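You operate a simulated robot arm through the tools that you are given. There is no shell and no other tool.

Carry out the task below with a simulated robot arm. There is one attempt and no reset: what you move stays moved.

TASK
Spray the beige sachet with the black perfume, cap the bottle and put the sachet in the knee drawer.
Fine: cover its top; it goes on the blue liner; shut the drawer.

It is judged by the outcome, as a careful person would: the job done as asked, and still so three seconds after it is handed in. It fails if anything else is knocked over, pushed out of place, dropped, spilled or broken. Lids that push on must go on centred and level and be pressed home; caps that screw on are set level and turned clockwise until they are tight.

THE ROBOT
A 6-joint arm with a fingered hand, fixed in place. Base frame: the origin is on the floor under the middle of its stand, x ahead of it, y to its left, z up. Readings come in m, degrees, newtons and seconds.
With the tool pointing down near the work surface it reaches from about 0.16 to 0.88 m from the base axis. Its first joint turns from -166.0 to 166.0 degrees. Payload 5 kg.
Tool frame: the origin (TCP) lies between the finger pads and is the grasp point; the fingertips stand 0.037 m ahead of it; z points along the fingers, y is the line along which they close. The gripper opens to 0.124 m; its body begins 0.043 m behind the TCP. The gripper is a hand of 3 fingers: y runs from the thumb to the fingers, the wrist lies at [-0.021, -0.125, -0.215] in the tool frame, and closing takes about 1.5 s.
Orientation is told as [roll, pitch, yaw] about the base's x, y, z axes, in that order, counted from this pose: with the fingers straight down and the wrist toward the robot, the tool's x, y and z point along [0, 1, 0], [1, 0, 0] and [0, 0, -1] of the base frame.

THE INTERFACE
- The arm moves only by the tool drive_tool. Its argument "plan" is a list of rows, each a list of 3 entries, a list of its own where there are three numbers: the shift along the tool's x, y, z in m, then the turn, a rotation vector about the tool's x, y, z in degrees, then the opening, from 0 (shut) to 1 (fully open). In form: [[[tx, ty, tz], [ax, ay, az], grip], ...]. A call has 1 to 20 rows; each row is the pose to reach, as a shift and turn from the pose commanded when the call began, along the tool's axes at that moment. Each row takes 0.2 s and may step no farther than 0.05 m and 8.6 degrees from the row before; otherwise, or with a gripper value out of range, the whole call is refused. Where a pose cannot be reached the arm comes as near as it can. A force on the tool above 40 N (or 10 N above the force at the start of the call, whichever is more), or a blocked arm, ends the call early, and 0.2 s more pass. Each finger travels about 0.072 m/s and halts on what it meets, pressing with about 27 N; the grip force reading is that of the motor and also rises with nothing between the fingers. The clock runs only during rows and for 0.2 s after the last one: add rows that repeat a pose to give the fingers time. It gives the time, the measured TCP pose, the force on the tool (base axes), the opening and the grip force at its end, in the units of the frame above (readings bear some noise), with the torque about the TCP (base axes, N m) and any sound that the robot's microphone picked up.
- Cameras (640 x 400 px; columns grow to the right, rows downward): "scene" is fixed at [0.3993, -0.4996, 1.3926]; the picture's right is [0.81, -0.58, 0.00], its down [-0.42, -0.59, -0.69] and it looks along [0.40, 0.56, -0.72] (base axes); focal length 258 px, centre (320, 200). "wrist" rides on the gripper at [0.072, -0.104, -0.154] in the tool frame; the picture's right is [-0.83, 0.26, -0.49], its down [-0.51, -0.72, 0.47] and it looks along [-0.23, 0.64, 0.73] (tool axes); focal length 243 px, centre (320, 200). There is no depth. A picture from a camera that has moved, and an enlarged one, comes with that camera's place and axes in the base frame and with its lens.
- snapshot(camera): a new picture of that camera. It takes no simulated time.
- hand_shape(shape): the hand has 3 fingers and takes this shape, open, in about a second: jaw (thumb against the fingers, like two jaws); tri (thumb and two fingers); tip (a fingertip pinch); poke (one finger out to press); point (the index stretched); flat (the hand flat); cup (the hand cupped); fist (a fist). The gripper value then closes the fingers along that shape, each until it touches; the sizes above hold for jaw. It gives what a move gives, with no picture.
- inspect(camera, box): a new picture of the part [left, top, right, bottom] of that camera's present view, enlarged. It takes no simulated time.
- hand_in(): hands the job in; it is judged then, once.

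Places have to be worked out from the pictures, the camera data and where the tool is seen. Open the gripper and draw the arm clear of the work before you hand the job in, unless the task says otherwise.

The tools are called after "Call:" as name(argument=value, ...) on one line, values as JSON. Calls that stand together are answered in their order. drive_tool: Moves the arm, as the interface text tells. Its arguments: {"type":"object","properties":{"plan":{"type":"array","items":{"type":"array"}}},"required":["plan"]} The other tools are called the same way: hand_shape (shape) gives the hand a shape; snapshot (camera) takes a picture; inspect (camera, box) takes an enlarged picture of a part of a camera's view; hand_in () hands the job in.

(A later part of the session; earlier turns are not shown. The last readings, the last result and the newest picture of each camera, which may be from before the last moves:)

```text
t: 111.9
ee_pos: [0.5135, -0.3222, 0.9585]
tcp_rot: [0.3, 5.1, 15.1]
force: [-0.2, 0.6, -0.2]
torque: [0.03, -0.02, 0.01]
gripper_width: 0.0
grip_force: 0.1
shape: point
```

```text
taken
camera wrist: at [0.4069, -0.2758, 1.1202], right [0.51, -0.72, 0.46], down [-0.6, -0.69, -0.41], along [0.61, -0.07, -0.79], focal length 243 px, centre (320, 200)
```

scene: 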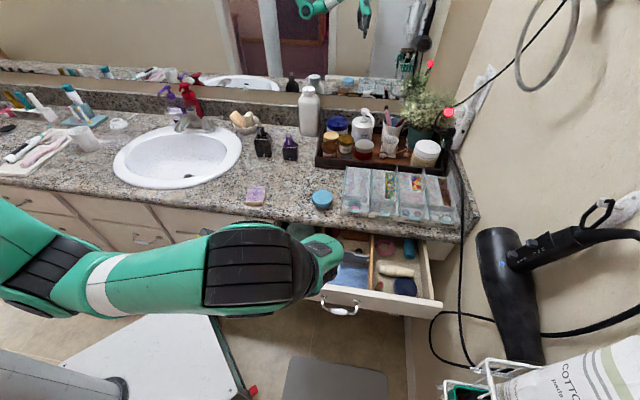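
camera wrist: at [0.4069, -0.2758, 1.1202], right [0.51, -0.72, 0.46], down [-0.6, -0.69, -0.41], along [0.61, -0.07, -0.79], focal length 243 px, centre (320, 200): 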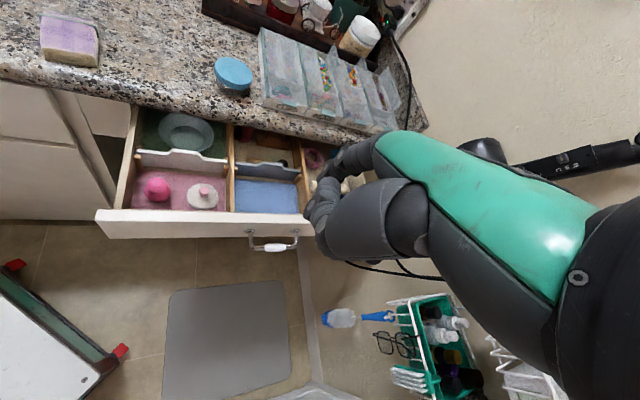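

The drawer stayed open. I zoom on the blue compartment from the wrist camera to locate its floor.

Call:
inspect(camera="wrist", box=[200, 130, 330, 260])

Call:
inspect(camera="wrist", box=[20, 0, 130, 90])

```text
3.08 times, centred on (265, 195) of wrist
camera zoom: at [0.4069, -0.2758, 1.1202], right [0.51, -0.72, 0.46], down [-0.6, -0.69, -0.41], along [0.61, -0.07, -0.79], focal length 746 px, centre (489, 215)
```

zoom: 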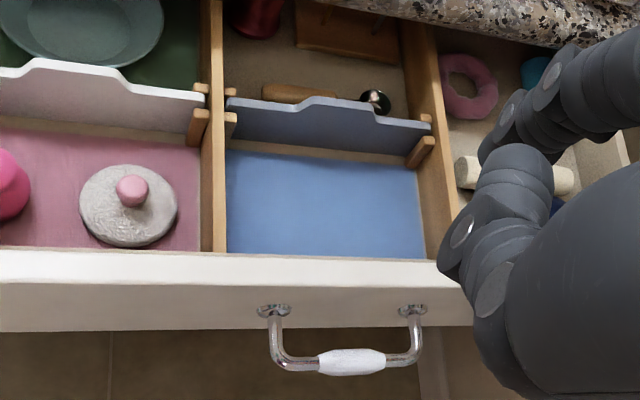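

```text
4.44 times, centred on (75, 45) of wrist
camera zoom: at [0.4069, -0.2758, 1.1202], right [0.51, -0.72, 0.46], down [-0.6, -0.69, -0.41], along [0.61, -0.07, -0.79], focal length 1078 px, centre (1409, 889)
```

zoom: 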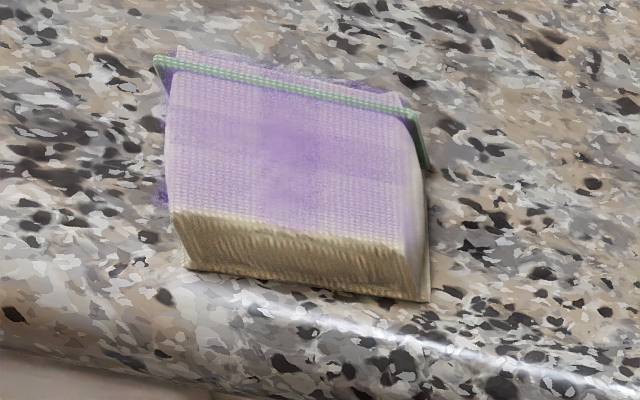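

The sachet's top is evenly violet all over. The blue liner lies at z≈0.631, centred near (0.681, -0.237), about 145 × 113 mm. I switch to the jaw and level the tool.

Call:
hand_shape(shape="jaw")

Call:
drive_tool(plan=[[[0, 0, -0.02], [-5.1, -0.3, 0], 0.9], [[0, 0, -0.02], [-5.1, -0.3, 0], 0.8]])

```text
t: 112.8
ee_pos: [0.513, -0.3219, 0.958]
tcp_rot: [0.2, 5.2, 15.2]
force: [-0.4, 0.7, -0.6]
torque: [0.0, 0.02, -0.03]
gripper_width: 0.1235
grip_force: 0.1
shape: jaw
```

```text
t: 113.4
ee_pos: [0.5133, -0.3215, 0.9779]
tcp_rot: [-0.2, 0.0, 15.2]
force: [-0.1, 0.1, 0.6]
torque: [-0.04, 0.01, -0.01]
gripper_width: 0.0996
grip_force: 0.1
shape: jaw
```

Level now. I travel back above the sachet, turning the hand to its grasp yaw of -35°.

Call:
drive_tool(plan=[[[0.0379, 0.0165, 0], [0, 0, 4.56], 0.75], [[0.0757, 0.033, 0], [0, 0, 9.13], 0.75], [[0.1136, 0.0494, 0], [0, 0, 13.69], 0.75], [[0.1515, 0.0659, 0], [0, 0, 18.25], 0.75], [[0.1894, 0.0824, 0.005], [0, 0, 22.82], 0.75], [[0.2272, 0.0989, 0.01], [0, 0, 27.38], 0.75], [[0.2651, 0.1154, 0.015], [0, 0, 31.95], 0.75], [[0.303, 0.1319, 0.02], [0, 0, 36.51], 0.75], [[0.3409, 0.1483, 0.03], [0, 0, 41.07], 0.75], [[0.3787, 0.1648, 0.04], [0, 0, 45.64], 0.75], [[0.4166, 0.1813, 0.048], [0, 0, 50.2], 0.75], [[0.4166, 0.1813, 0.048], [0, 0, 50.2], 0.75]])

Call:
inspect(camera="wrist", box=[210, 200, 350, 340])

Call:
snapshot(camera="scene")

```text
t: 116.0
ee_pos: [0.5787, 0.1304, 0.9271]
tcp_rot: [0.0, -0.1, -35.1]
force: [0.5, -0.3, 0.5]
torque: [0.02, 0.01, -0.06]
gripper_width: 0.0934
grip_force: 0.0
shape: jaw
```

```text
2.86 times, centred on (280, 270) of wrist
camera zoom: at [0.5351, 0.2495, 1.0803], right [-0.26, -0.83, 0.49], down [-0.88, 0.0, -0.47], along [0.39, -0.56, -0.73], focal length 693 px, centre (434, 0)
```

zoom: 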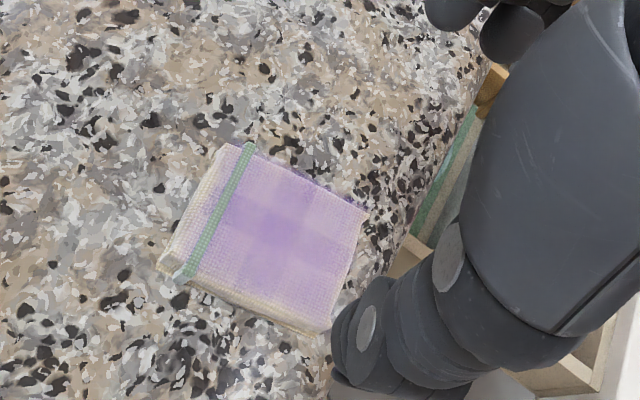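

```text
taken
```

scene: 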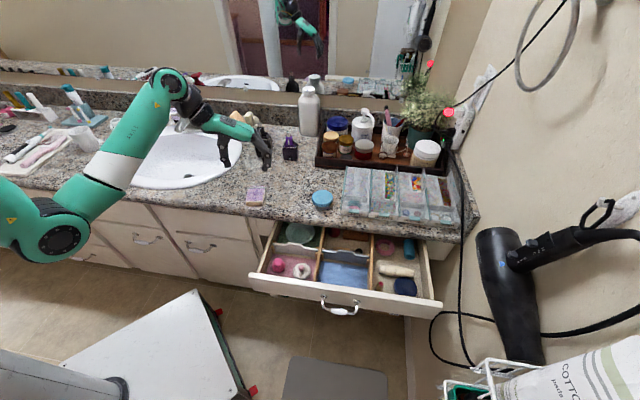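

The sachet is right below, and the drawer lies open with the blue compartment empty. I descend over the sachet.

Call:
drive_tool(plan=[[[0, 0, 0.044], [0, 0, 0], 0.75], [[0, 0, 0.088], [0, 0, 0], 0.75], [[0, 0, 0.115], [0, 0, 0], 0.75], [[0, 0, 0.1295], [0, 0, 0], 0.75], [[0, 0, 0.1295], [0, 0, 0], 0.75]])

Call:
inspect(camera="scene", box=[225, 155, 305, 225])

```text
t: 117.2
ee_pos: [0.5793, 0.1282, 0.7975]
tcp_rot: [-0.1, -0.1, -35.1]
force: [-0.4, -0.1, -0.4]
torque: [-0.02, 0.01, 0.01]
gripper_width: 0.0934
grip_force: 0.1
shape: jaw
```

```text
5.71 times, centred on (265, 190) of scene
camera zoom: at [0.3993, -0.4996, 1.3926], right [0.81, -0.58, 0.0], down [-0.42, -0.59, -0.69], along [0.4, 0.56, -0.72], focal length 1477 px, centre (634, 257)
```

zoom: 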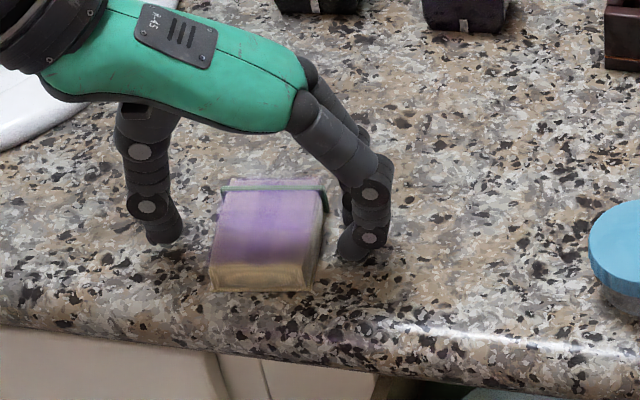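

Well straddled. I close on the sachet's sides and lift slightly.

Call:
drive_tool(plan=[[[0, 0, 0], [0, 0, 0], 0.6], [[0, 0, 0], [0, 0, 0], 0.5], [[0, 0, 0], [0, 0, 0], 0.42], [[0, 0, 0], [0, 0, 0], 0.36], [[0, 0, 0], [0, 0, 0], 0.3], [[0, 0, 0], [0, 0, 0], 0.3], [[0, 0, -0.02], [0, 0, 0], 0.3], [[0, 0, -0.05], [0, 0, 0], 0.3]])

Call:
inspect(camera="scene", box=[225, 145, 305, 215])

```text
t: 119.0
ee_pos: [0.5794, 0.1305, 0.8491]
tcp_rot: [-0.1, 0.0, -35.0]
force: [-0.3, 0.3, -0.2]
torque: [0.01, -0.01, 0.02]
gripper_width: 0.0554
grip_force: 27.1
shape: jaw
```

```text
5.71 times, centred on (265, 180) of scene
camera zoom: at [0.3993, -0.4996, 1.3926], right [0.81, -0.58, 0.0], down [-0.42, -0.59, -0.69], along [0.4, 0.56, -0.72], focal length 1477 px, centre (634, 314)
```

zoom: 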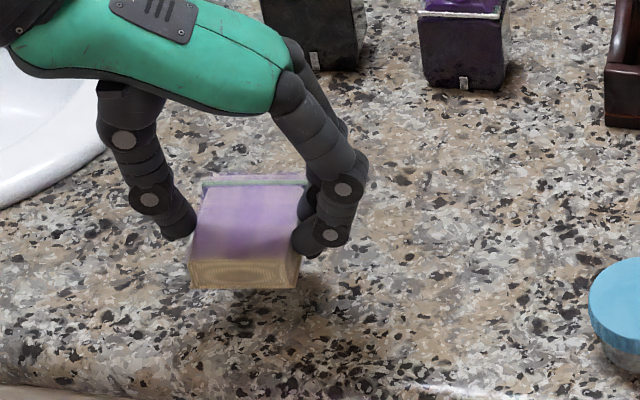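

The sachet is held level. I carry it over to above the drawer's blue compartment, turning 10° to line up with the drawer.

Call:
drive_tool(plan=[[[0, 0, -0.03], [0, 0, 0], 0.3], [[-0.0301, 0.0366, -0.03], [0, 0, 1.25], 0.3], [[-0.0602, 0.0732, -0.03], [0, 0, 2.5], 0.3], [[-0.0903, 0.1097, -0.03], [0, 0, 3.75], 0.3], [[-0.1204, 0.1463, -0.03], [0, 0, 5], 0.3], [[-0.1504, 0.1829, -0.03], [0, 0, 6.25], 0.3], [[-0.1805, 0.2195, -0.03], [0, 0, 7.5], 0.3], [[-0.2106, 0.256, -0.03], [0, 0, 8.75], 0.3], [[-0.2407, 0.2926, -0.03], [0, 0, 10], 0.3], [[-0.2407, 0.2926, -0.03], [0, 0, 10], 0.3]])

Call:
inspect(camera="scene", box=[250, 180, 430, 310])

Call:
snapshot(camera="wrist")

```text
t: 121.2
ee_pos: [0.6797, -0.236, 0.88]
tcp_rot: [0.0, 0.0, -45.2]
force: [-0.5, -0.6, 0.3]
torque: [0.0, 0.0, 0.0]
gripper_width: 0.0555
grip_force: 27.1
shape: jaw
```

```text
3.08 times, centred on (340, 245) of scene
camera zoom: at [0.3993, -0.4996, 1.3926], right [0.81, -0.58, 0.0], down [-0.42, -0.59, -0.69], along [0.4, 0.56, -0.72], focal length 795 px, centre (258, 62)
```

zoom: 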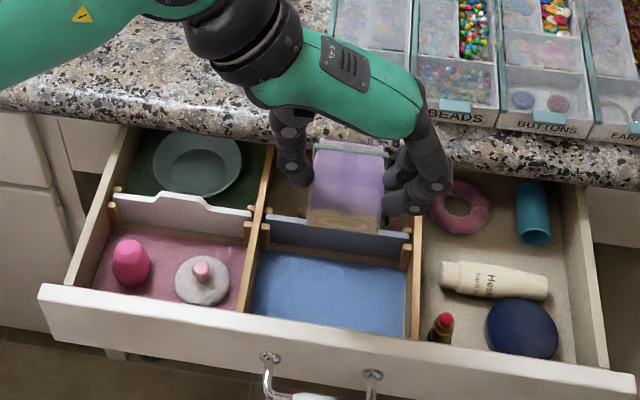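

```text
taken
camera wrist: at [0.6574, -0.1107, 1.0322], right [-0.4, -0.77, 0.49], down [-0.87, 0.15, -0.47], along [0.29, -0.62, -0.73], focal length 243 px, centre (320, 200)
```

wrist: 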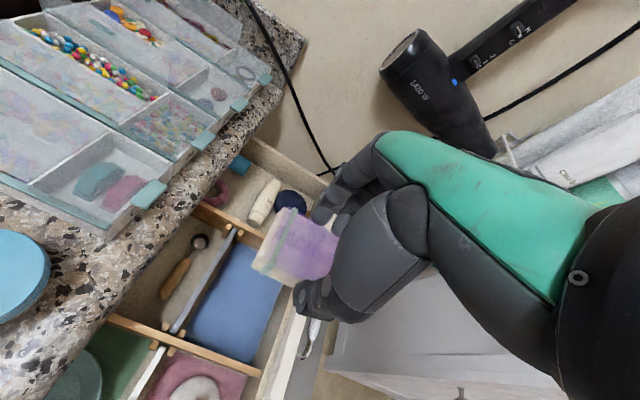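

I check the compartment's exact extents from this viewpoint, which sees over the divider to the inside of the drawer's front.

Call:
inspect(camera="wrist", box=[150, 200, 350, 380])

```text
2.22 times, centred on (250, 290) of wrist
camera zoom: at [0.6574, -0.1107, 1.0322], right [-0.4, -0.77, 0.49], down [-0.87, 0.15, -0.47], along [0.29, -0.62, -0.73], focal length 539 px, centre (476, 0)
```

zoom: 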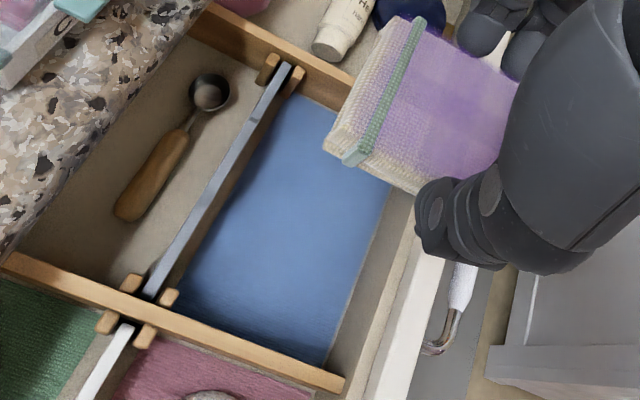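

The liner spans about 98 × 144 mm with its middle at roughly (0.682, -0.228); I adjust so the sachet will land at its centre and lower it to just above the floor.

Call:
drive_tool(plan=[[[0.0024, -0.0047, 0.0], [0, 0, 0], 0.3], [[0.0024, -0.0047, 0.04], [0, 0, 0], 0.3], [[0.0024, -0.0047, 0.08], [0, 0, 0], 0.3], [[0.0024, -0.0047, 0.12], [0, 0, 0], 0.3], [[0.0024, -0.0047, 0.15], [0, 0, 0], 0.3], [[0.0024, -0.0047, 0.175], [0, 0, 0], 0.3], [[0.0024, -0.0047, 0.19], [0, 0, 0], 0.3]])

Call:
inspect(camera="scene", box=[280, 200, 400, 300])

Call:
inspect(camera="wrist", box=[200, 180, 380, 340])

```text
t: 122.8
ee_pos: [0.6798, -0.2307, 0.6898]
tcp_rot: [0.0, 0.0, -45.1]
force: [0.5, -0.4, -1.1]
torque: [-0.03, 0.0, -0.05]
gripper_width: 0.0553
grip_force: 27.2
shape: jaw
```

```text
4.00 times, centred on (340, 250) of scene
camera zoom: at [0.3993, -0.4996, 1.3926], right [0.81, -0.58, 0.0], down [-0.42, -0.59, -0.69], along [0.4, 0.56, -0.72], focal length 1034 px, centre (240, 0)
```

zoom: 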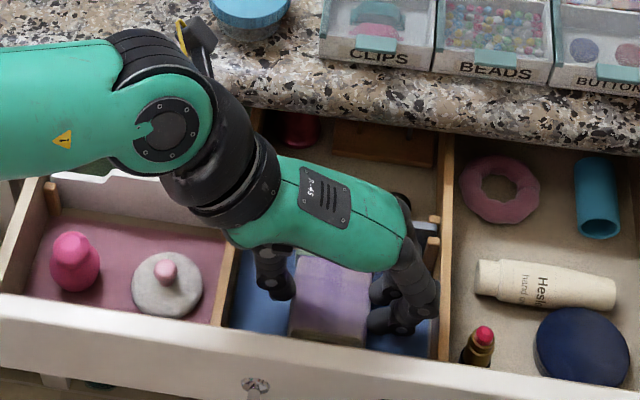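

```text
2.50 times, centred on (290, 260) of wrist
camera zoom: at [0.6571, -0.1058, 0.8424], right [-0.4, -0.77, 0.49], down [-0.87, 0.15, -0.47], along [0.29, -0.62, -0.73], focal length 606 px, centre (395, 50)
```

zoom: 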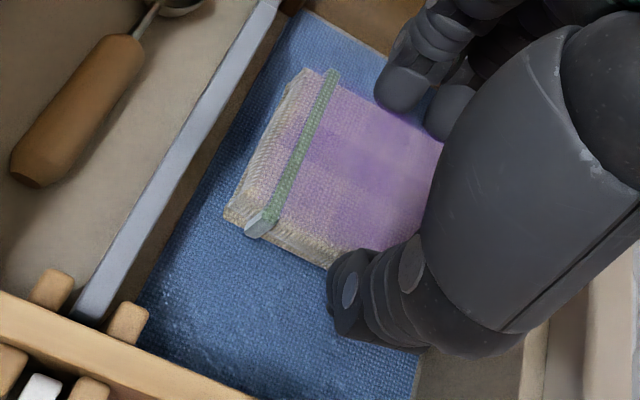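

The sachet is centred over the blue liner. I lower it in small steps until it touches.

Call:
drive_tool(plan=[[[0, 0, 0.006], [0, 0, 0], 0.3], [[0, 0, 0.01], [0, 0, 0], 0.3], [[0, 0, 0.013], [0, 0, 0], 0.3]])

Call:
inspect(camera="wrist", box=[200, 180, 380, 340])

```text
t: 123.6
ee_pos: [0.6785, -0.2305, 0.676]
tcp_rot: [0.1, 0.0, -45.1]
force: [-0.7, 0.0, 0.2]
torque: [-0.01, -0.02, -0.01]
gripper_width: 0.0552
grip_force: 27.2
shape: jaw
```

```text
2.50 times, centred on (290, 260) of wrist
camera zoom: at [0.6566, -0.1056, 0.8283], right [-0.4, -0.77, 0.49], down [-0.87, 0.15, -0.47], along [0.29, -0.62, -0.73], focal length 606 px, centre (395, 50)
```

zoom: 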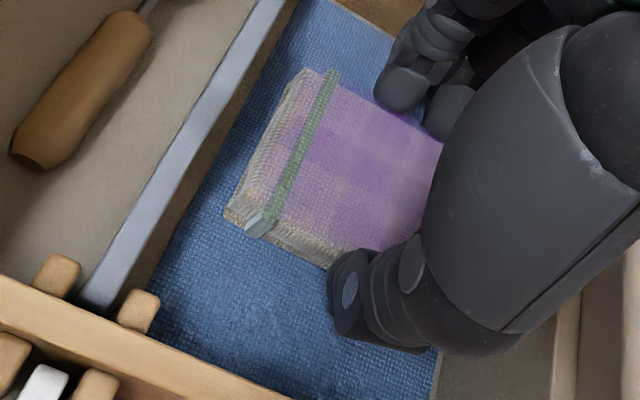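

Call:
drive_tool(plan=[[[0, 0, 0.0015], [0, 0, 0], 0.3], [[0, 0, 0.003], [0, 0, 0], 0.3], [[0, 0, 0.0045], [0, 0, 0], 0.3]])

```text
t: 124.4
ee_pos: [0.6792, -0.2312, 0.6732]
tcp_rot: [0.1, -0.3, -45.0]
force: [-4.6, 3.6, 18.2]
torque: [0.33, 0.39, -0.05]
gripper_width: 0.0561
grip_force: 27.2
shape: jaw
```

Contact at z≈0.673 with 18 N, so it rests on the liner. I relieve the pressure, open just enough to free it, and rise.

Call:
drive_tool(plan=[[[0, 0, -0.002], [0, 0, 0], 0.4], [[0, 0, -0.002], [0, 0, 0], 0.48], [[0, 0, -0.002], [0, 0, 0], 0.54], [[0, 0, -0.002], [0, 0, 0], 0.57], [[0, 0, -0.015], [0, 0, 0], 0.57], [[0, 0, -0.04], [0, 0, 0], 0.57], [[0, 0, -0.08], [0, 0, 0], 0.57], [[0, 0, -0.12], [0, 0, 0], 0.57], [[0, 0, -0.16], [0, 0, 0], 0.57], [[0, 0, -0.2], [0, 0, 0], 0.57]])

Call:
inspect(camera="scene", box=[260, 190, 430, 310])

Call:
inspect(camera="wrist", box=[150, 200, 350, 380])

```text
t: 126.6
ee_pos: [0.6776, -0.2293, 0.8702]
tcp_rot: [0.0, 0.0, -45.0]
force: [-0.4, 0.0, -0.1]
torque: [-0.02, -0.03, 0.01]
gripper_width: 0.0704
grip_force: 0.0
shape: jaw
```

```text
3.33 times, centred on (345, 250) of scene
camera zoom: at [0.3993, -0.4996, 1.3926], right [0.81, -0.58, 0.0], down [-0.42, -0.59, -0.69], along [0.4, 0.56, -0.72], focal length 861 px, centre (237, 33)
```

zoom: 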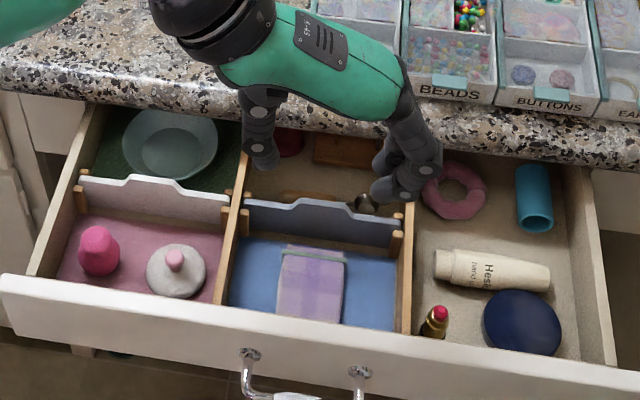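

```text
2.22 times, centred on (250, 290) of wrist
camera zoom: at [0.6559, -0.1042, 1.0232], right [-0.4, -0.77, 0.49], down [-0.87, 0.15, -0.47], along [0.29, -0.62, -0.73], focal length 539 px, centre (476, 0)
```

zoom: 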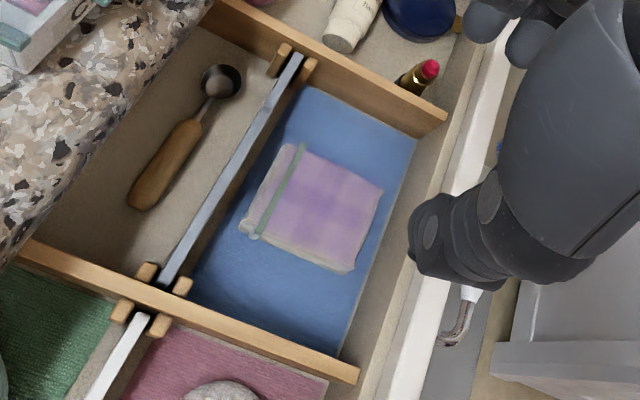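

The sachet lies flat in the middle of the blue liner and nothing else moved. To shut the drawer I go round to its front; first up and back in front of the handle, turning to yaw 0.

Call:
drive_tool(plan=[[[0, 0, -0.04], [0, 0, 0], 0.57], [[0, 0, -0.08], [0, 0, 0], 0.57], [[-0.0386, -0.0054, -0.08], [0, 0, -7.5], 0.6], [[-0.0771, -0.0107, -0.08], [0, 0, -15], 0.7], [[-0.1157, -0.0161, -0.08], [0, 0, -22.5], 0.8], [[-0.1543, -0.0215, -0.08], [0, 0, -30], 0.8], [[-0.1928, -0.0268, -0.08], [0, 0, -37.5], 0.8], [[-0.2314, -0.0322, -0.08], [0, 0, -45], 0.8], [[-0.2314, -0.0322, -0.08], [0, 0, -45], 0.8]])

Call:
hand_shape(shape="point")

Call:
snapshot(camera="wrist")

Call:
snapshot(camera="scene")

```text
t: 128.6
ee_pos: [0.4897, -0.3711, 0.9518]
tcp_rot: [-0.1, -0.1, -0.1]
force: [-0.3, 0.8, -0.2]
torque: [0.0, 0.01, 0.02]
gripper_width: 0.0991
grip_force: 0.1
shape: jaw
```

```text
t: 129.5
ee_pos: [0.4892, -0.371, 0.9508]
tcp_rot: [-0.1, 0.0, -0.1]
force: [0.7, 0.3, 0.8]
torque: [-0.01, 0.02, 0.02]
gripper_width: 0.1191
grip_force: 0.0
shape: point
```

```text
taken
camera wrist: at [0.3854, -0.2987, 1.1044], right [0.26, -0.83, 0.49], down [-0.72, -0.51, -0.47], along [0.64, -0.23, -0.73], focal length 243 px, centre (320, 200)
```

wrist: 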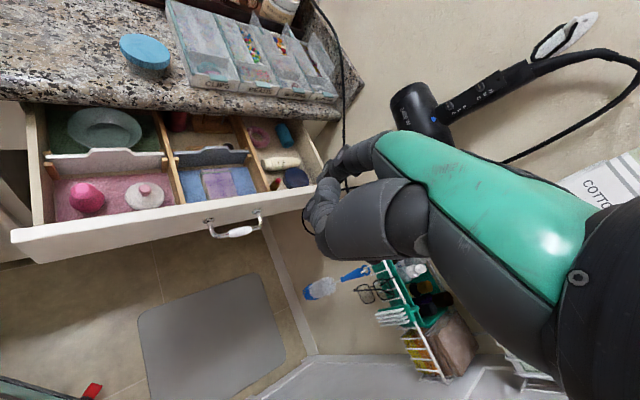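

```text
taken
```

scene: 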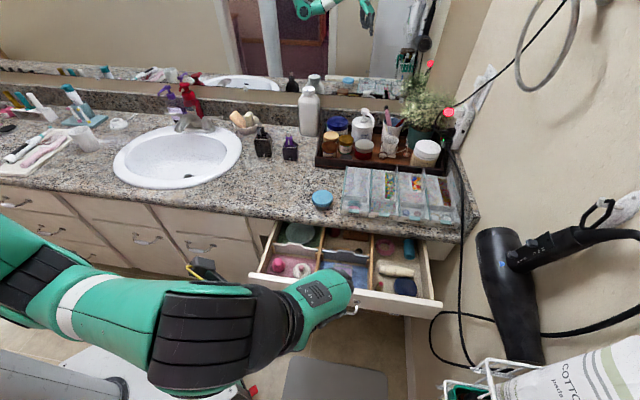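

Call:
inspect(camera="wrist", box=[180, 180, 300, 260])

```text
5.00 times, centred on (240, 220) of wrist
camera zoom: at [0.3854, -0.2987, 1.1044], right [0.26, -0.83, 0.49], down [-0.72, -0.51, -0.47], along [0.64, -0.23, -0.73], focal length 1213 px, centre (720, 100)
```

zoom: 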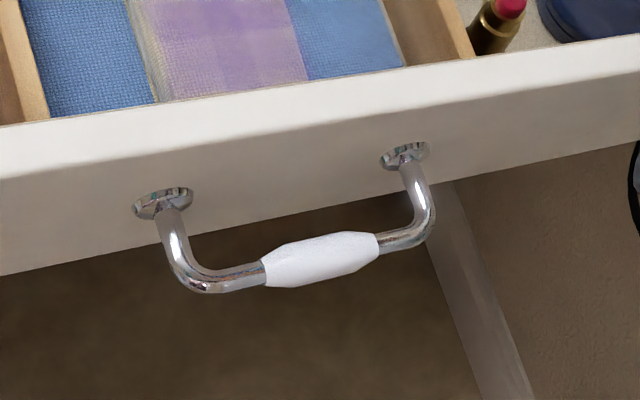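

The bar is at (0.599, -0.3095) now, the drawer face at v≈0.239. I tilt 5° and lower the index to about 3 cm in front of the white grip.

Call:
drive_tool(plan=[[[0.003, 0, 0.02], [2.5, 0, 0], 1], [[0.003, 0, 0.06], [5, 0, 0], 1], [[0.003, 0, 0.1], [5, 0, 0], 1], [[0.003, 0, 0.14], [5, 0, 0], 1], [[0.003, 0, 0.18], [5, 0, 0], 1], [[0.003, 0, 0.22], [5, 0, 0], 1], [[0.003, 0, 0.263], [5, 0, 0], 1], [[0.003, 0, 0.263], [5, 0, 0], 1]])

Call:
inspect(camera="wrist", box=[220, 110, 380, 250])

Call:
snapshot(camera="scene")

```text
t: 131.3
ee_pos: [0.493, -0.3708, 0.6889]
tcp_rot: [-0.1, 4.9, -0.1]
force: [1.1, -0.3, 0.3]
torque: [0.03, -0.02, 0.02]
gripper_width: 0.1189
grip_force: 0.1
shape: point
```

```text
2.86 times, centred on (300, 180) of wrist
camera zoom: at [0.4025, -0.2971, 0.8506], right [0.3, -0.83, 0.47], down [-0.76, -0.51, -0.41], along [0.57, -0.23, -0.78], focal length 693 px, centre (377, 257)
```

zoom: 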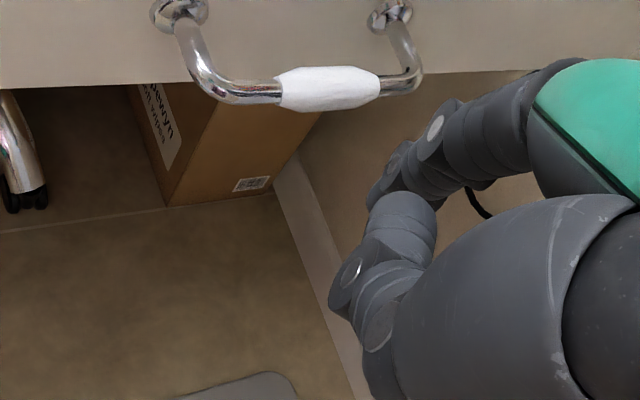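

```text
taken
```

scene: 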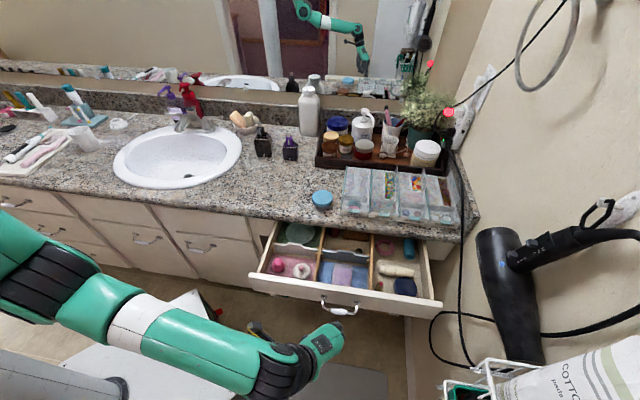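

The index is lined up in front of the white grip. I push inward along the drawer's direction, first a short distance to confirm good contact.

Call:
drive_tool(plan=[[[0.0141, 0.0141, -0.0012], [0, 0, 0], 1], [[0.0283, 0.0282, -0.0025], [0, 0, 0], 1], [[0.0424, 0.0423, -0.0037], [0, 0, 0], 1]])

Call:
inspect(camera="wrist", box=[240, 110, 380, 230])

Call:
inspect(camera="scene", box=[230, 190, 450, 330])

```text
t: 132.1
ee_pos: [0.5341, -0.326, 0.6885]
tcp_rot: [-0.1, 5.0, 0.0]
force: [-0.1, -0.1, -0.5]
torque: [-0.02, 0.04, -0.05]
gripper_width: 0.1191
grip_force: 0.0
shape: point
```

```text
3.33 times, centred on (310, 170) of wrist
camera zoom: at [0.4445, -0.2532, 0.8499], right [0.3, -0.83, 0.47], down [-0.76, -0.51, -0.41], along [0.57, -0.23, -0.78], focal length 809 px, centre (353, 300)
```

zoom: 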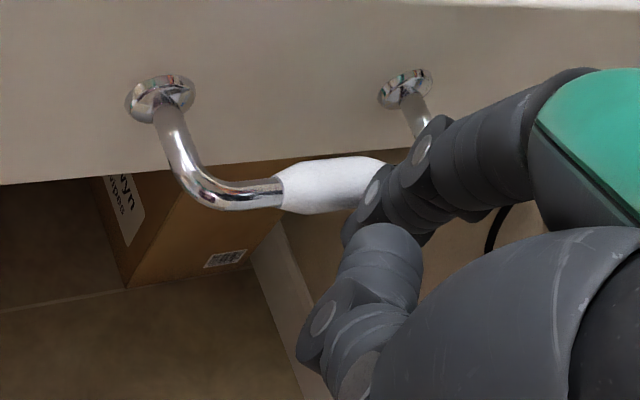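

```text
2.86 times, centred on (340, 260) of scene
camera zoom: at [0.3993, -0.4996, 1.3926], right [0.81, -0.58, 0.0], down [-0.42, -0.59, -0.69], along [0.4, 0.56, -0.72], focal length 738 px, centre (263, 29)
```

zoom: 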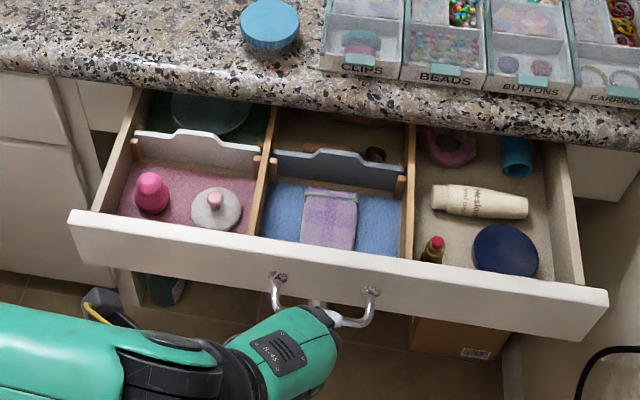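

The drawer moves in freely with the index on the white grip. I push on 12 cm.

Call:
drive_tool(plan=[[[0.0177, 0.0176, -0.0015], [0, 0, 0], 1], [[0.0354, 0.0352, -0.0031], [0, 0, 0], 1], [[0.053, 0.0528, -0.0046], [0, 0, 0], 1], [[0.0707, 0.0704, -0.0062], [0, 0, 0], 1], [[0.0849, 0.0845, -0.0074], [0, 0, 0], 1]])

Call:
inspect(camera="wrist", box=[240, 110, 380, 230])

Call:
inspect(camera="scene", box=[230, 190, 450, 330])

```text
t: 133.3
ee_pos: [0.6193, -0.2416, 0.6895]
tcp_rot: [-0.1, 5.0, -0.1]
force: [0.3, 0.1, -0.4]
torque: [-0.01, 0.03, 0.01]
gripper_width: 0.1191
grip_force: 0.1
shape: point
```

```text
3.33 times, centred on (310, 170) of wrist
camera zoom: at [0.5288, -0.1689, 0.8504], right [0.3, -0.83, 0.47], down [-0.76, -0.51, -0.41], along [0.58, -0.23, -0.78], focal length 809 px, centre (353, 300)
```

zoom: 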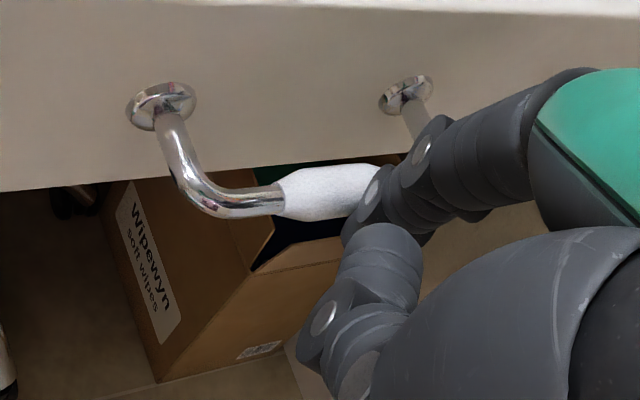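

```text
2.86 times, centred on (340, 260) of scene
camera zoom: at [0.3993, -0.4996, 1.3926], right [0.81, -0.58, 0.0], down [-0.42, -0.59, -0.69], along [0.4, 0.56, -0.72], focal length 738 px, centre (263, 29)
```

zoom: 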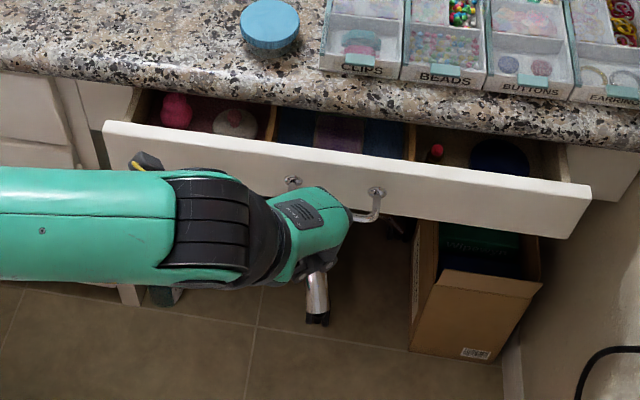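

About 5 cm remain. I push slower now and finish in small steps, watching for the stop.

Call:
drive_tool(plan=[[[0.0106, 0.0106, -0.0009], [0, 0, 0], 1], [[0.0198, 0.0197, -0.0017], [0, 0, 0], 1], [[0.0269, 0.0268, -0.0023], [0, 0, 0], 1], [[0.0304, 0.0303, -0.0027], [0, 0, 0], 1], [[0.0325, 0.0324, -0.0028], [0, 0, 0], 1]])

Call:
inspect(camera="wrist", box=[240, 110, 380, 230])

Call:
inspect(camera="scene", box=[230, 190, 450, 330])

```text
t: 134.5
ee_pos: [0.6523, -0.2088, 0.6888]
tcp_rot: [-0.2, 5.0, 0.0]
force: [-0.3, -0.4, -0.3]
torque: [-0.05, 0.03, -0.04]
gripper_width: 0.1189
grip_force: 0.0
shape: point
```

```text
3.33 times, centred on (310, 170) of wrist
camera zoom: at [0.5617, -0.1363, 0.8505], right [0.3, -0.83, 0.47], down [-0.76, -0.51, -0.41], along [0.57, -0.23, -0.78], focal length 809 px, centre (353, 300)
```

zoom: 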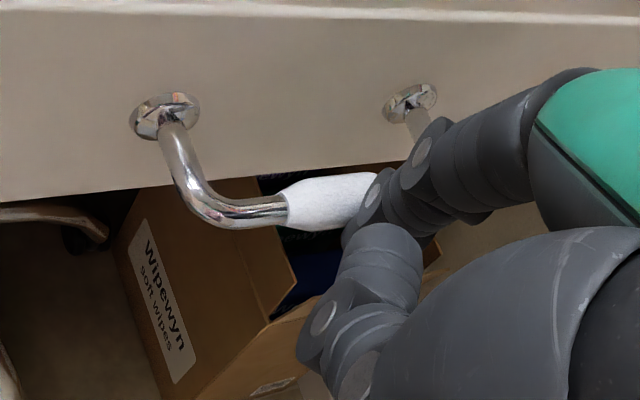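

```text
2.86 times, centred on (340, 260) of scene
camera zoom: at [0.3993, -0.4996, 1.3926], right [0.81, -0.58, 0.0], down [-0.42, -0.59, -0.69], along [0.4, 0.56, -0.72], focal length 738 px, centre (263, 29)
```

zoom: 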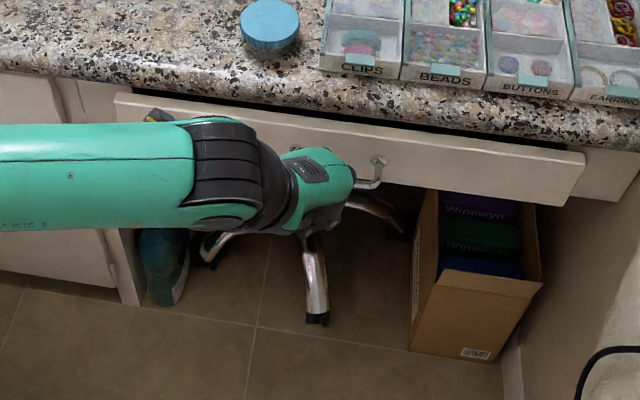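

Nearly shut – about 5 mm to go. I push in 2 mm steps until it stops.

Call:
drive_tool(plan=[[[0.0014, 0.0014, -0.0001], [0, 0, 0], 1], [[0.0028, 0.0028, -0.0002], [0, 0, 0], 1], [[0.0042, 0.0042, -0.0004], [0, 0, 0], 1], [[0.0057, 0.0056, -0.0005], [0, 0, 0], 1]])

Call:
inspect(camera="scene", box=[230, 190, 450, 330])

```text
t: 135.5
ee_pos: [0.6581, -0.204, 0.6878]
tcp_rot: [-0.2, 5.0, -0.1]
force: [-0.9, -0.7, -0.4]
torque: [-0.03, 0.05, -0.07]
gripper_width: 0.119
grip_force: 0.2
shape: point
```

```text
2.86 times, centred on (340, 260) of scene
camera zoom: at [0.3993, -0.4996, 1.3926], right [0.81, -0.58, 0.0], down [-0.42, -0.59, -0.69], along [0.4, 0.56, -0.72], focal length 738 px, centre (263, 29)
```

zoom: 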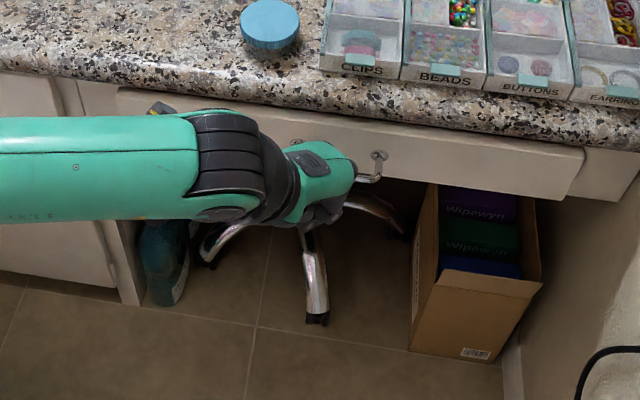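

By the handle's pixel position it is within 1–2 mm of its original closed place. I push a little further until a firm stop is felt.

Call:
drive_tool(plan=[[[0.0014, 0.0014, -0.0001], [0, 0, 0], 1], [[0.0028, 0.0028, -0.0002], [0, 0, 0], 1], [[0.0028, 0.0028, -0.0002], [0, 0, 0], 1]])

Call:
inspect(camera="scene", box=[345, 235, 375, 255])

Call:
inspect(camera="scene", box=[380, 220, 460, 270])

```text
t: 136.3
ee_pos: [0.66, -0.2009, 0.6881]
tcp_rot: [-0.1, 5.0, -0.1]
force: [-1.3, -0.6, -0.5]
torque: [-0.03, 0.03, -0.06]
gripper_width: 0.119
grip_force: 0.0
shape: point
```

```text
16.00 times, centred on (360, 245) of scene
camera zoom: at [0.3993, -0.4996, 1.3926], right [0.81, -0.58, 0.0], down [-0.42, -0.59, -0.69], along [0.4, 0.56, -0.72], focal length 4135 px, centre (-320, -520)
```

zoom: 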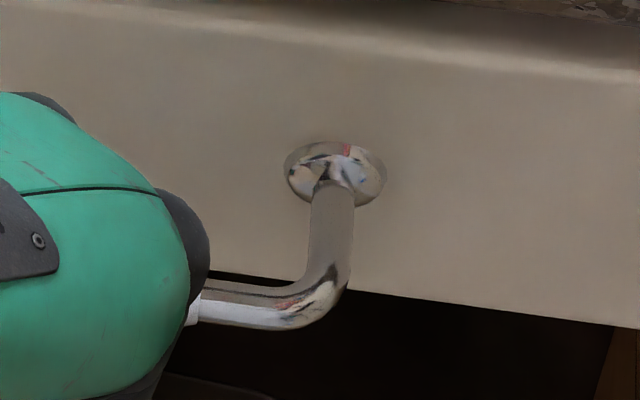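

```text
8.00 times, centred on (420, 245) of scene
camera zoom: at [0.3993, -0.4996, 1.3926], right [0.81, -0.58, 0.0], down [-0.42, -0.59, -0.69], along [0.4, 0.56, -0.72], focal length 2067 px, centre (-480, -160)
```

zoom: 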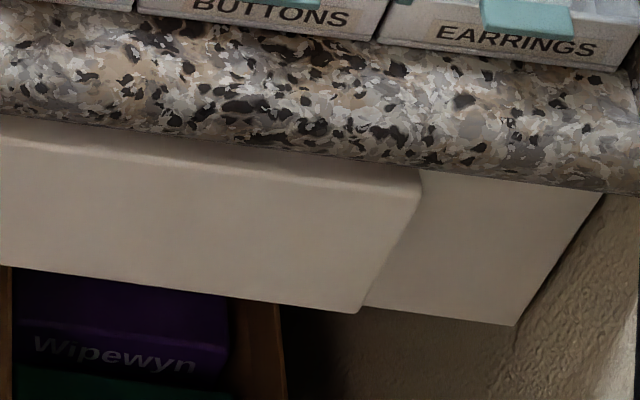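

Call:
inspect(camera="scene", box=[315, 230, 375, 265])

Call:
inspect(camera="scene", box=[240, 180, 480, 330])

Call:
inspect(camera="wrist", box=[240, 80, 380, 230])

```text
10.67 times, centred on (345, 248) of scene
camera zoom: at [0.3993, -0.4996, 1.3926], right [0.81, -0.58, 0.0], down [-0.42, -0.59, -0.69], along [0.4, 0.56, -0.72], focal length 2756 px, centre (53, -307)
```

zoom: 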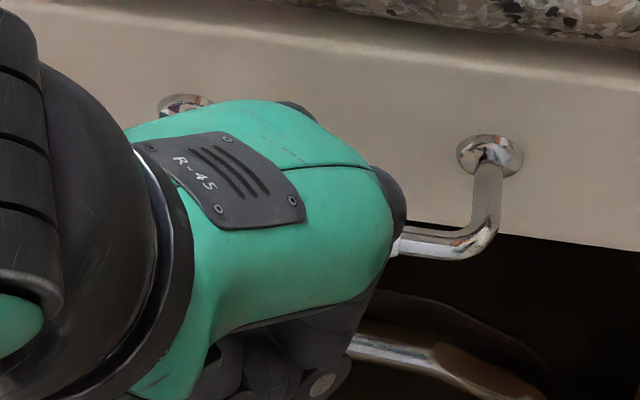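

```text
2.67 times, centred on (360, 255) of scene
camera zoom: at [0.3993, -0.4996, 1.3926], right [0.81, -0.58, 0.0], down [-0.42, -0.59, -0.69], along [0.4, 0.56, -0.72], focal length 689 px, centre (213, 53)
```

zoom: 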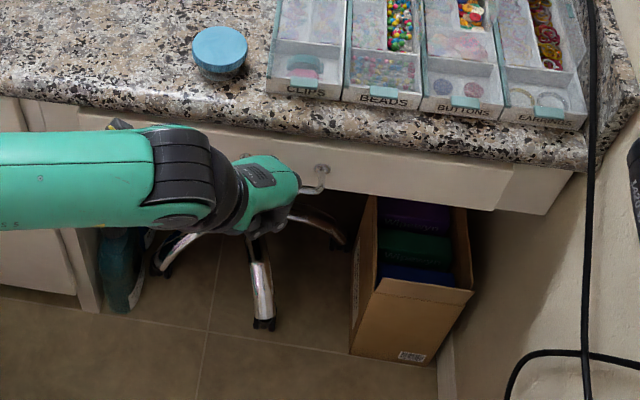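

```text
2.67 times, centred on (310, 155) of wrist
camera zoom: at [0.57, -0.1278, 0.8497], right [0.3, -0.83, 0.47], down [-0.76, -0.51, -0.41], along [0.57, -0.23, -0.78], focal length 647 px, centre (347, 320)
```

zoom: 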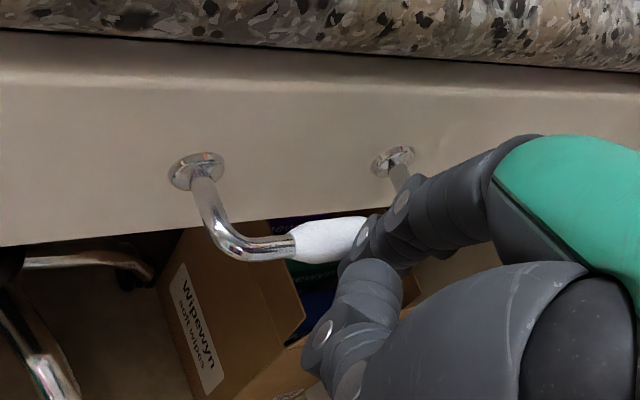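

The drawer now sits a few millimetres further in than at the start and still moves with only ~1 N, so it had been slightly ajar. I keep pushing gently to find the real stop.

Call:
drive_tool(plan=[[[0.0014, 0.0014, -0.0001], [0, 0, 0], 1], [[0.0028, 0.0028, -0.0002], [0, 0, 0], 1], [[0.0042, 0.0042, -0.0004], [0, 0, 0], 1]])

Call:
inspect(camera="scene", box=[315, 230, 375, 265])

```text
t: 137.1
ee_pos: [0.6656, -0.1967, 0.6882]
tcp_rot: [-0.2, 5.0, -0.1]
force: [-0.5, -0.2, -0.7]
torque: [-0.05, 0.02, -0.06]
gripper_width: 0.119
grip_force: 0.0
shape: point
```

```text
10.67 times, centred on (345, 248) of scene
camera zoom: at [0.3993, -0.4996, 1.3926], right [0.81, -0.58, 0.0], down [-0.42, -0.59, -0.69], along [0.4, 0.56, -0.72], focal length 2756 px, centre (53, -307)
```

zoom: 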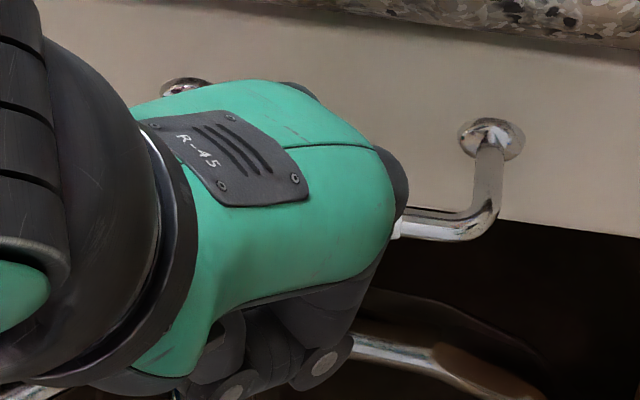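

Call:
inspect(camera="scene", box=[380, 220, 460, 270])

Call:
inspect(camera="scene", box=[240, 180, 480, 330])

Call:
inspect(camera="wrist", box=[200, 60, 400, 230])

```text
8.00 times, centred on (420, 245) of scene
camera zoom: at [0.3993, -0.4996, 1.3926], right [0.81, -0.58, 0.0], down [-0.42, -0.59, -0.69], along [0.4, 0.56, -0.72], focal length 2067 px, centre (-480, -160)
```

zoom: 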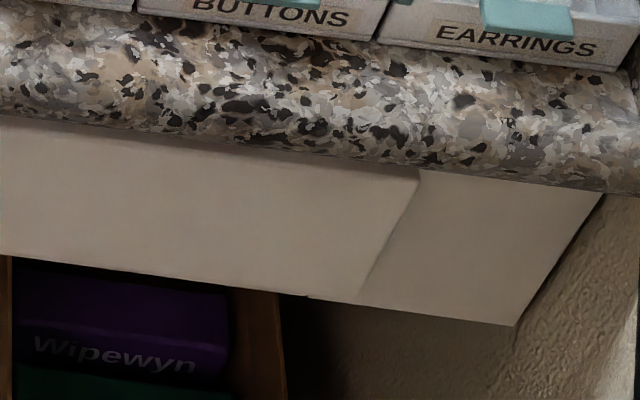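

```text
2.67 times, centred on (360, 255) of scene
camera zoom: at [0.3993, -0.4996, 1.3926], right [0.81, -0.58, 0.0], down [-0.42, -0.59, -0.69], along [0.4, 0.56, -0.72], focal length 689 px, centre (213, 53)
```

zoom: 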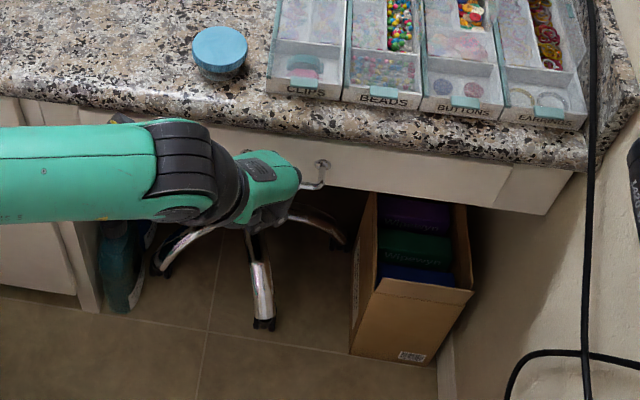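

```text
2.35 times, centred on (300, 145) of wrist
camera zoom: at [0.5746, -0.1231, 0.8499], right [0.3, -0.83, 0.47], down [-0.76, -0.51, -0.41], along [0.57, -0.23, -0.78], focal length 571 px, centre (367, 329)
```

zoom: 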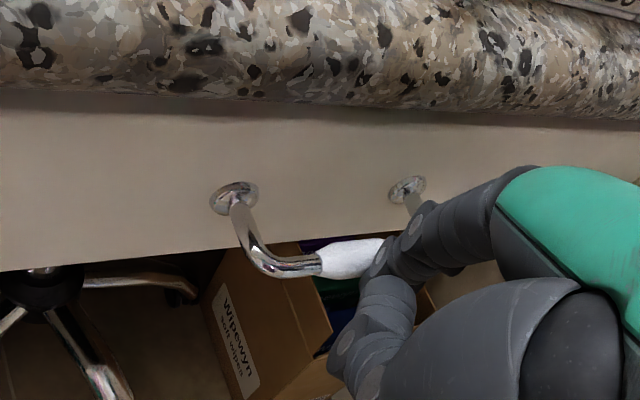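

The drawer's front is now flush with the frame beside it (at the start it stood slightly proud). I push another couple of millimetres to feel for the stop.

Call:
drive_tool(plan=[[[0.0007, 0.0007, 0], [0, 0, 0], 1], [[0.0014, 0.0014, -0.0001], [0, 0, 0], 1], [[0.0021, 0.0021, -0.0002], [0, 0, 0], 1]])

Call:
inspect(camera="scene", box=[315, 230, 375, 265])

Call:
inspect(camera="scene", box=[415, 235, 445, 265])

```text
t: 137.9
ee_pos: [0.6679, -0.1932, 0.6887]
tcp_rot: [-0.1, 5.0, 0.0]
force: [-1.5, -0.5, 1.4]
torque: [0.0, -0.05, -0.03]
gripper_width: 0.1192
grip_force: 0.1
shape: point
```

```text
10.67 times, centred on (345, 248) of scene
camera zoom: at [0.3993, -0.4996, 1.3926], right [0.81, -0.58, 0.0], down [-0.42, -0.59, -0.69], along [0.4, 0.56, -0.72], focal length 2756 px, centre (53, -307)
```

zoom: 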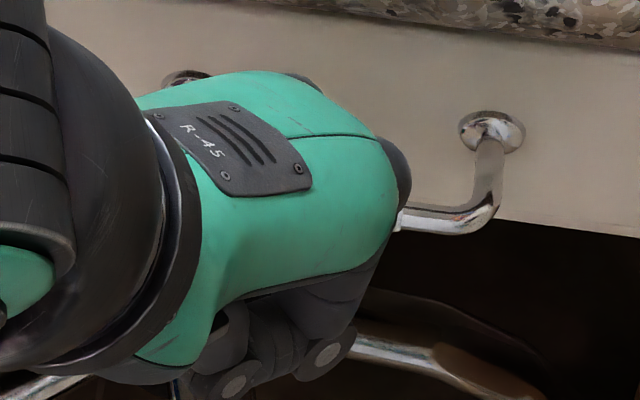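

```text
13.33 times, centred on (430, 250) of scene
camera zoom: at [0.3993, -0.4996, 1.3926], right [0.81, -0.58, 0.0], down [-0.42, -0.59, -0.69], along [0.4, 0.56, -0.72], focal length 3446 px, centre (-1147, -467)
```

zoom: 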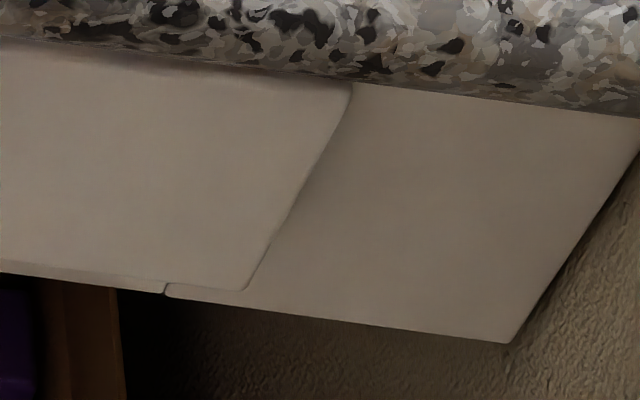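

It still yields with ~1.5 N, so the stop isn't reached yet. I continue in small steps, watching the force.

Call:
drive_tool(plan=[[[0.0014, 0.0014, -0.0001], [0, 0, 0], 1], [[0.0028, 0.0028, -0.0002], [0, 0, 0], 1], [[0.0028, 0.0028, -0.0002], [0, 0, 0], 1]])

Call:
inspect(camera="scene", box=[315, 230, 375, 265])

Call:
inspect(camera="scene", box=[415, 235, 445, 265])

```text
t: 138.7
ee_pos: [0.67, -0.192, 0.6882]
tcp_rot: [-0.1, 5.0, -0.1]
force: [-5.8, -5.0, 4.5]
torque: [-0.07, -0.16, -0.35]
gripper_width: 0.119
grip_force: 0.1
shape: point
```

```text
10.67 times, centred on (345, 248) of scene
camera zoom: at [0.3993, -0.4996, 1.3926], right [0.81, -0.58, 0.0], down [-0.42, -0.59, -0.69], along [0.4, 0.56, -0.72], focal length 2756 px, centre (53, -307)
```

zoom: 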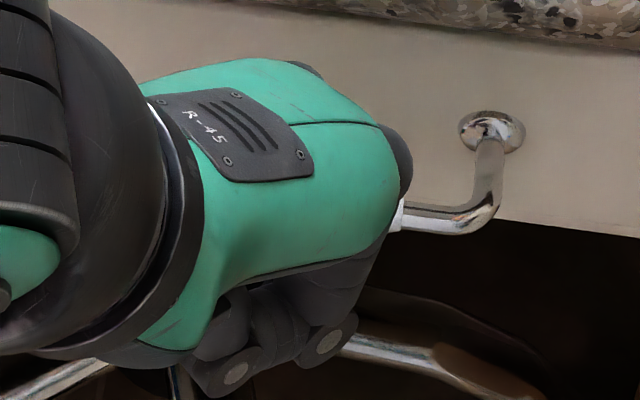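

```text
13.33 times, centred on (430, 250) of scene
camera zoom: at [0.3993, -0.4996, 1.3926], right [0.81, -0.58, 0.0], down [-0.42, -0.59, -0.69], along [0.4, 0.56, -0.72], focal length 3446 px, centre (-1147, -467)
```

zoom: 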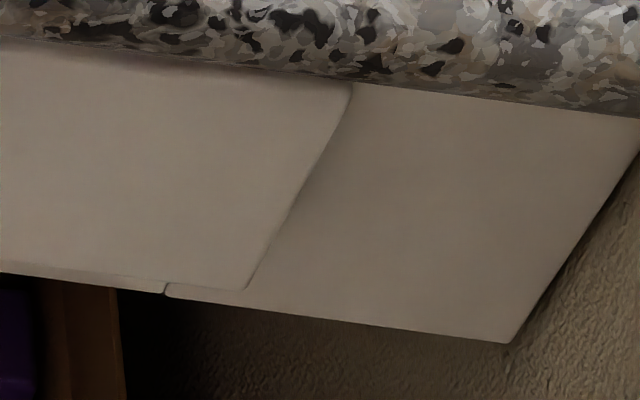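

A firm stop at ~8 N with no more movement: the drawer is fully shut. I draw the finger straight back from the handle and up, clear of everything.

Call:
drive_tool(plan=[[[-0.0141, -0.0141, 0.0012], [0, 0, 0], 1], [[-0.0354, -0.0352, 0.0031], [0, 0, 0], 1], [[-0.0566, -0.0563, 0.0049], [0, 0, 0], 1], [[-0.0707, -0.0704, -0.03], [0, 0, 0], 1], [[-0.0707, -0.0704, -0.075], [0, 0, 0], 1], [[-0.0707, -0.0704, -0.12], [0, 0, 0], 1], [[-0.0707, -0.0704, -0.165], [0, 0, 0], 1], [[-0.0707, -0.0704, -0.21], [-2.5, 0, 0], 1], [[-0.0707, -0.0704, -0.255], [-5, 0, 0], 1], [[-0.0707, -0.0704, -0.3], [-5, 0, 0], 1], [[-0.0707, -0.0704, -0.3], [-5, 0, 0], 1]])

Call:
snapshot(camera="scene")

Call:
snapshot(camera="wrist")

```text
t: 141.1
ee_pos: [0.626, -0.2617, 0.9958]
tcp_rot: [-0.1, 0.0, -0.2]
force: [-0.5, -0.1, -0.1]
torque: [-0.04, 0.0, 0.02]
gripper_width: 0.1189
grip_force: 0.0
shape: point
```

```text
taken
```

scene: 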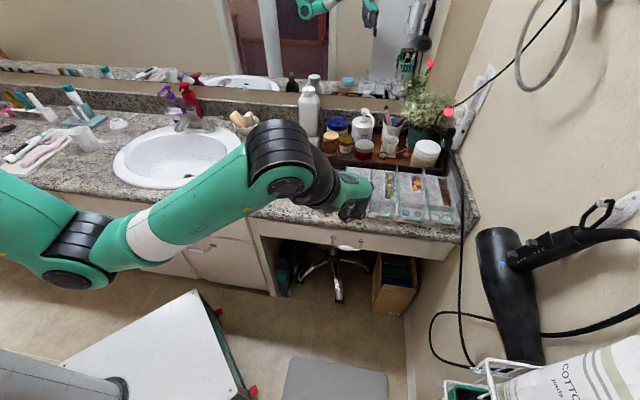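

```text
taken
camera wrist: at [0.5219, -0.1885, 1.1483], right [0.26, -0.83, 0.49], down [-0.72, -0.51, -0.47], along [0.64, -0.23, -0.73], focal length 243 px, centre (320, 200)
```

wrist: 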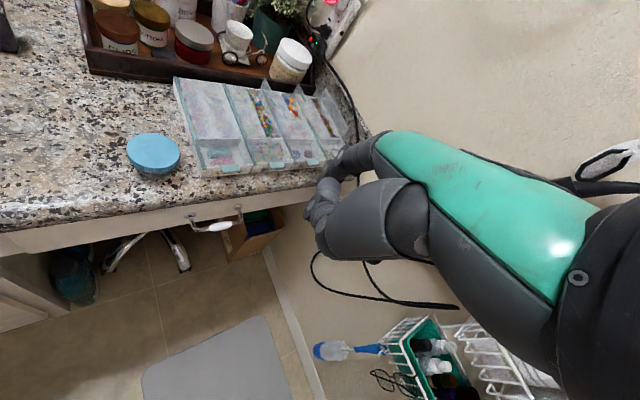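

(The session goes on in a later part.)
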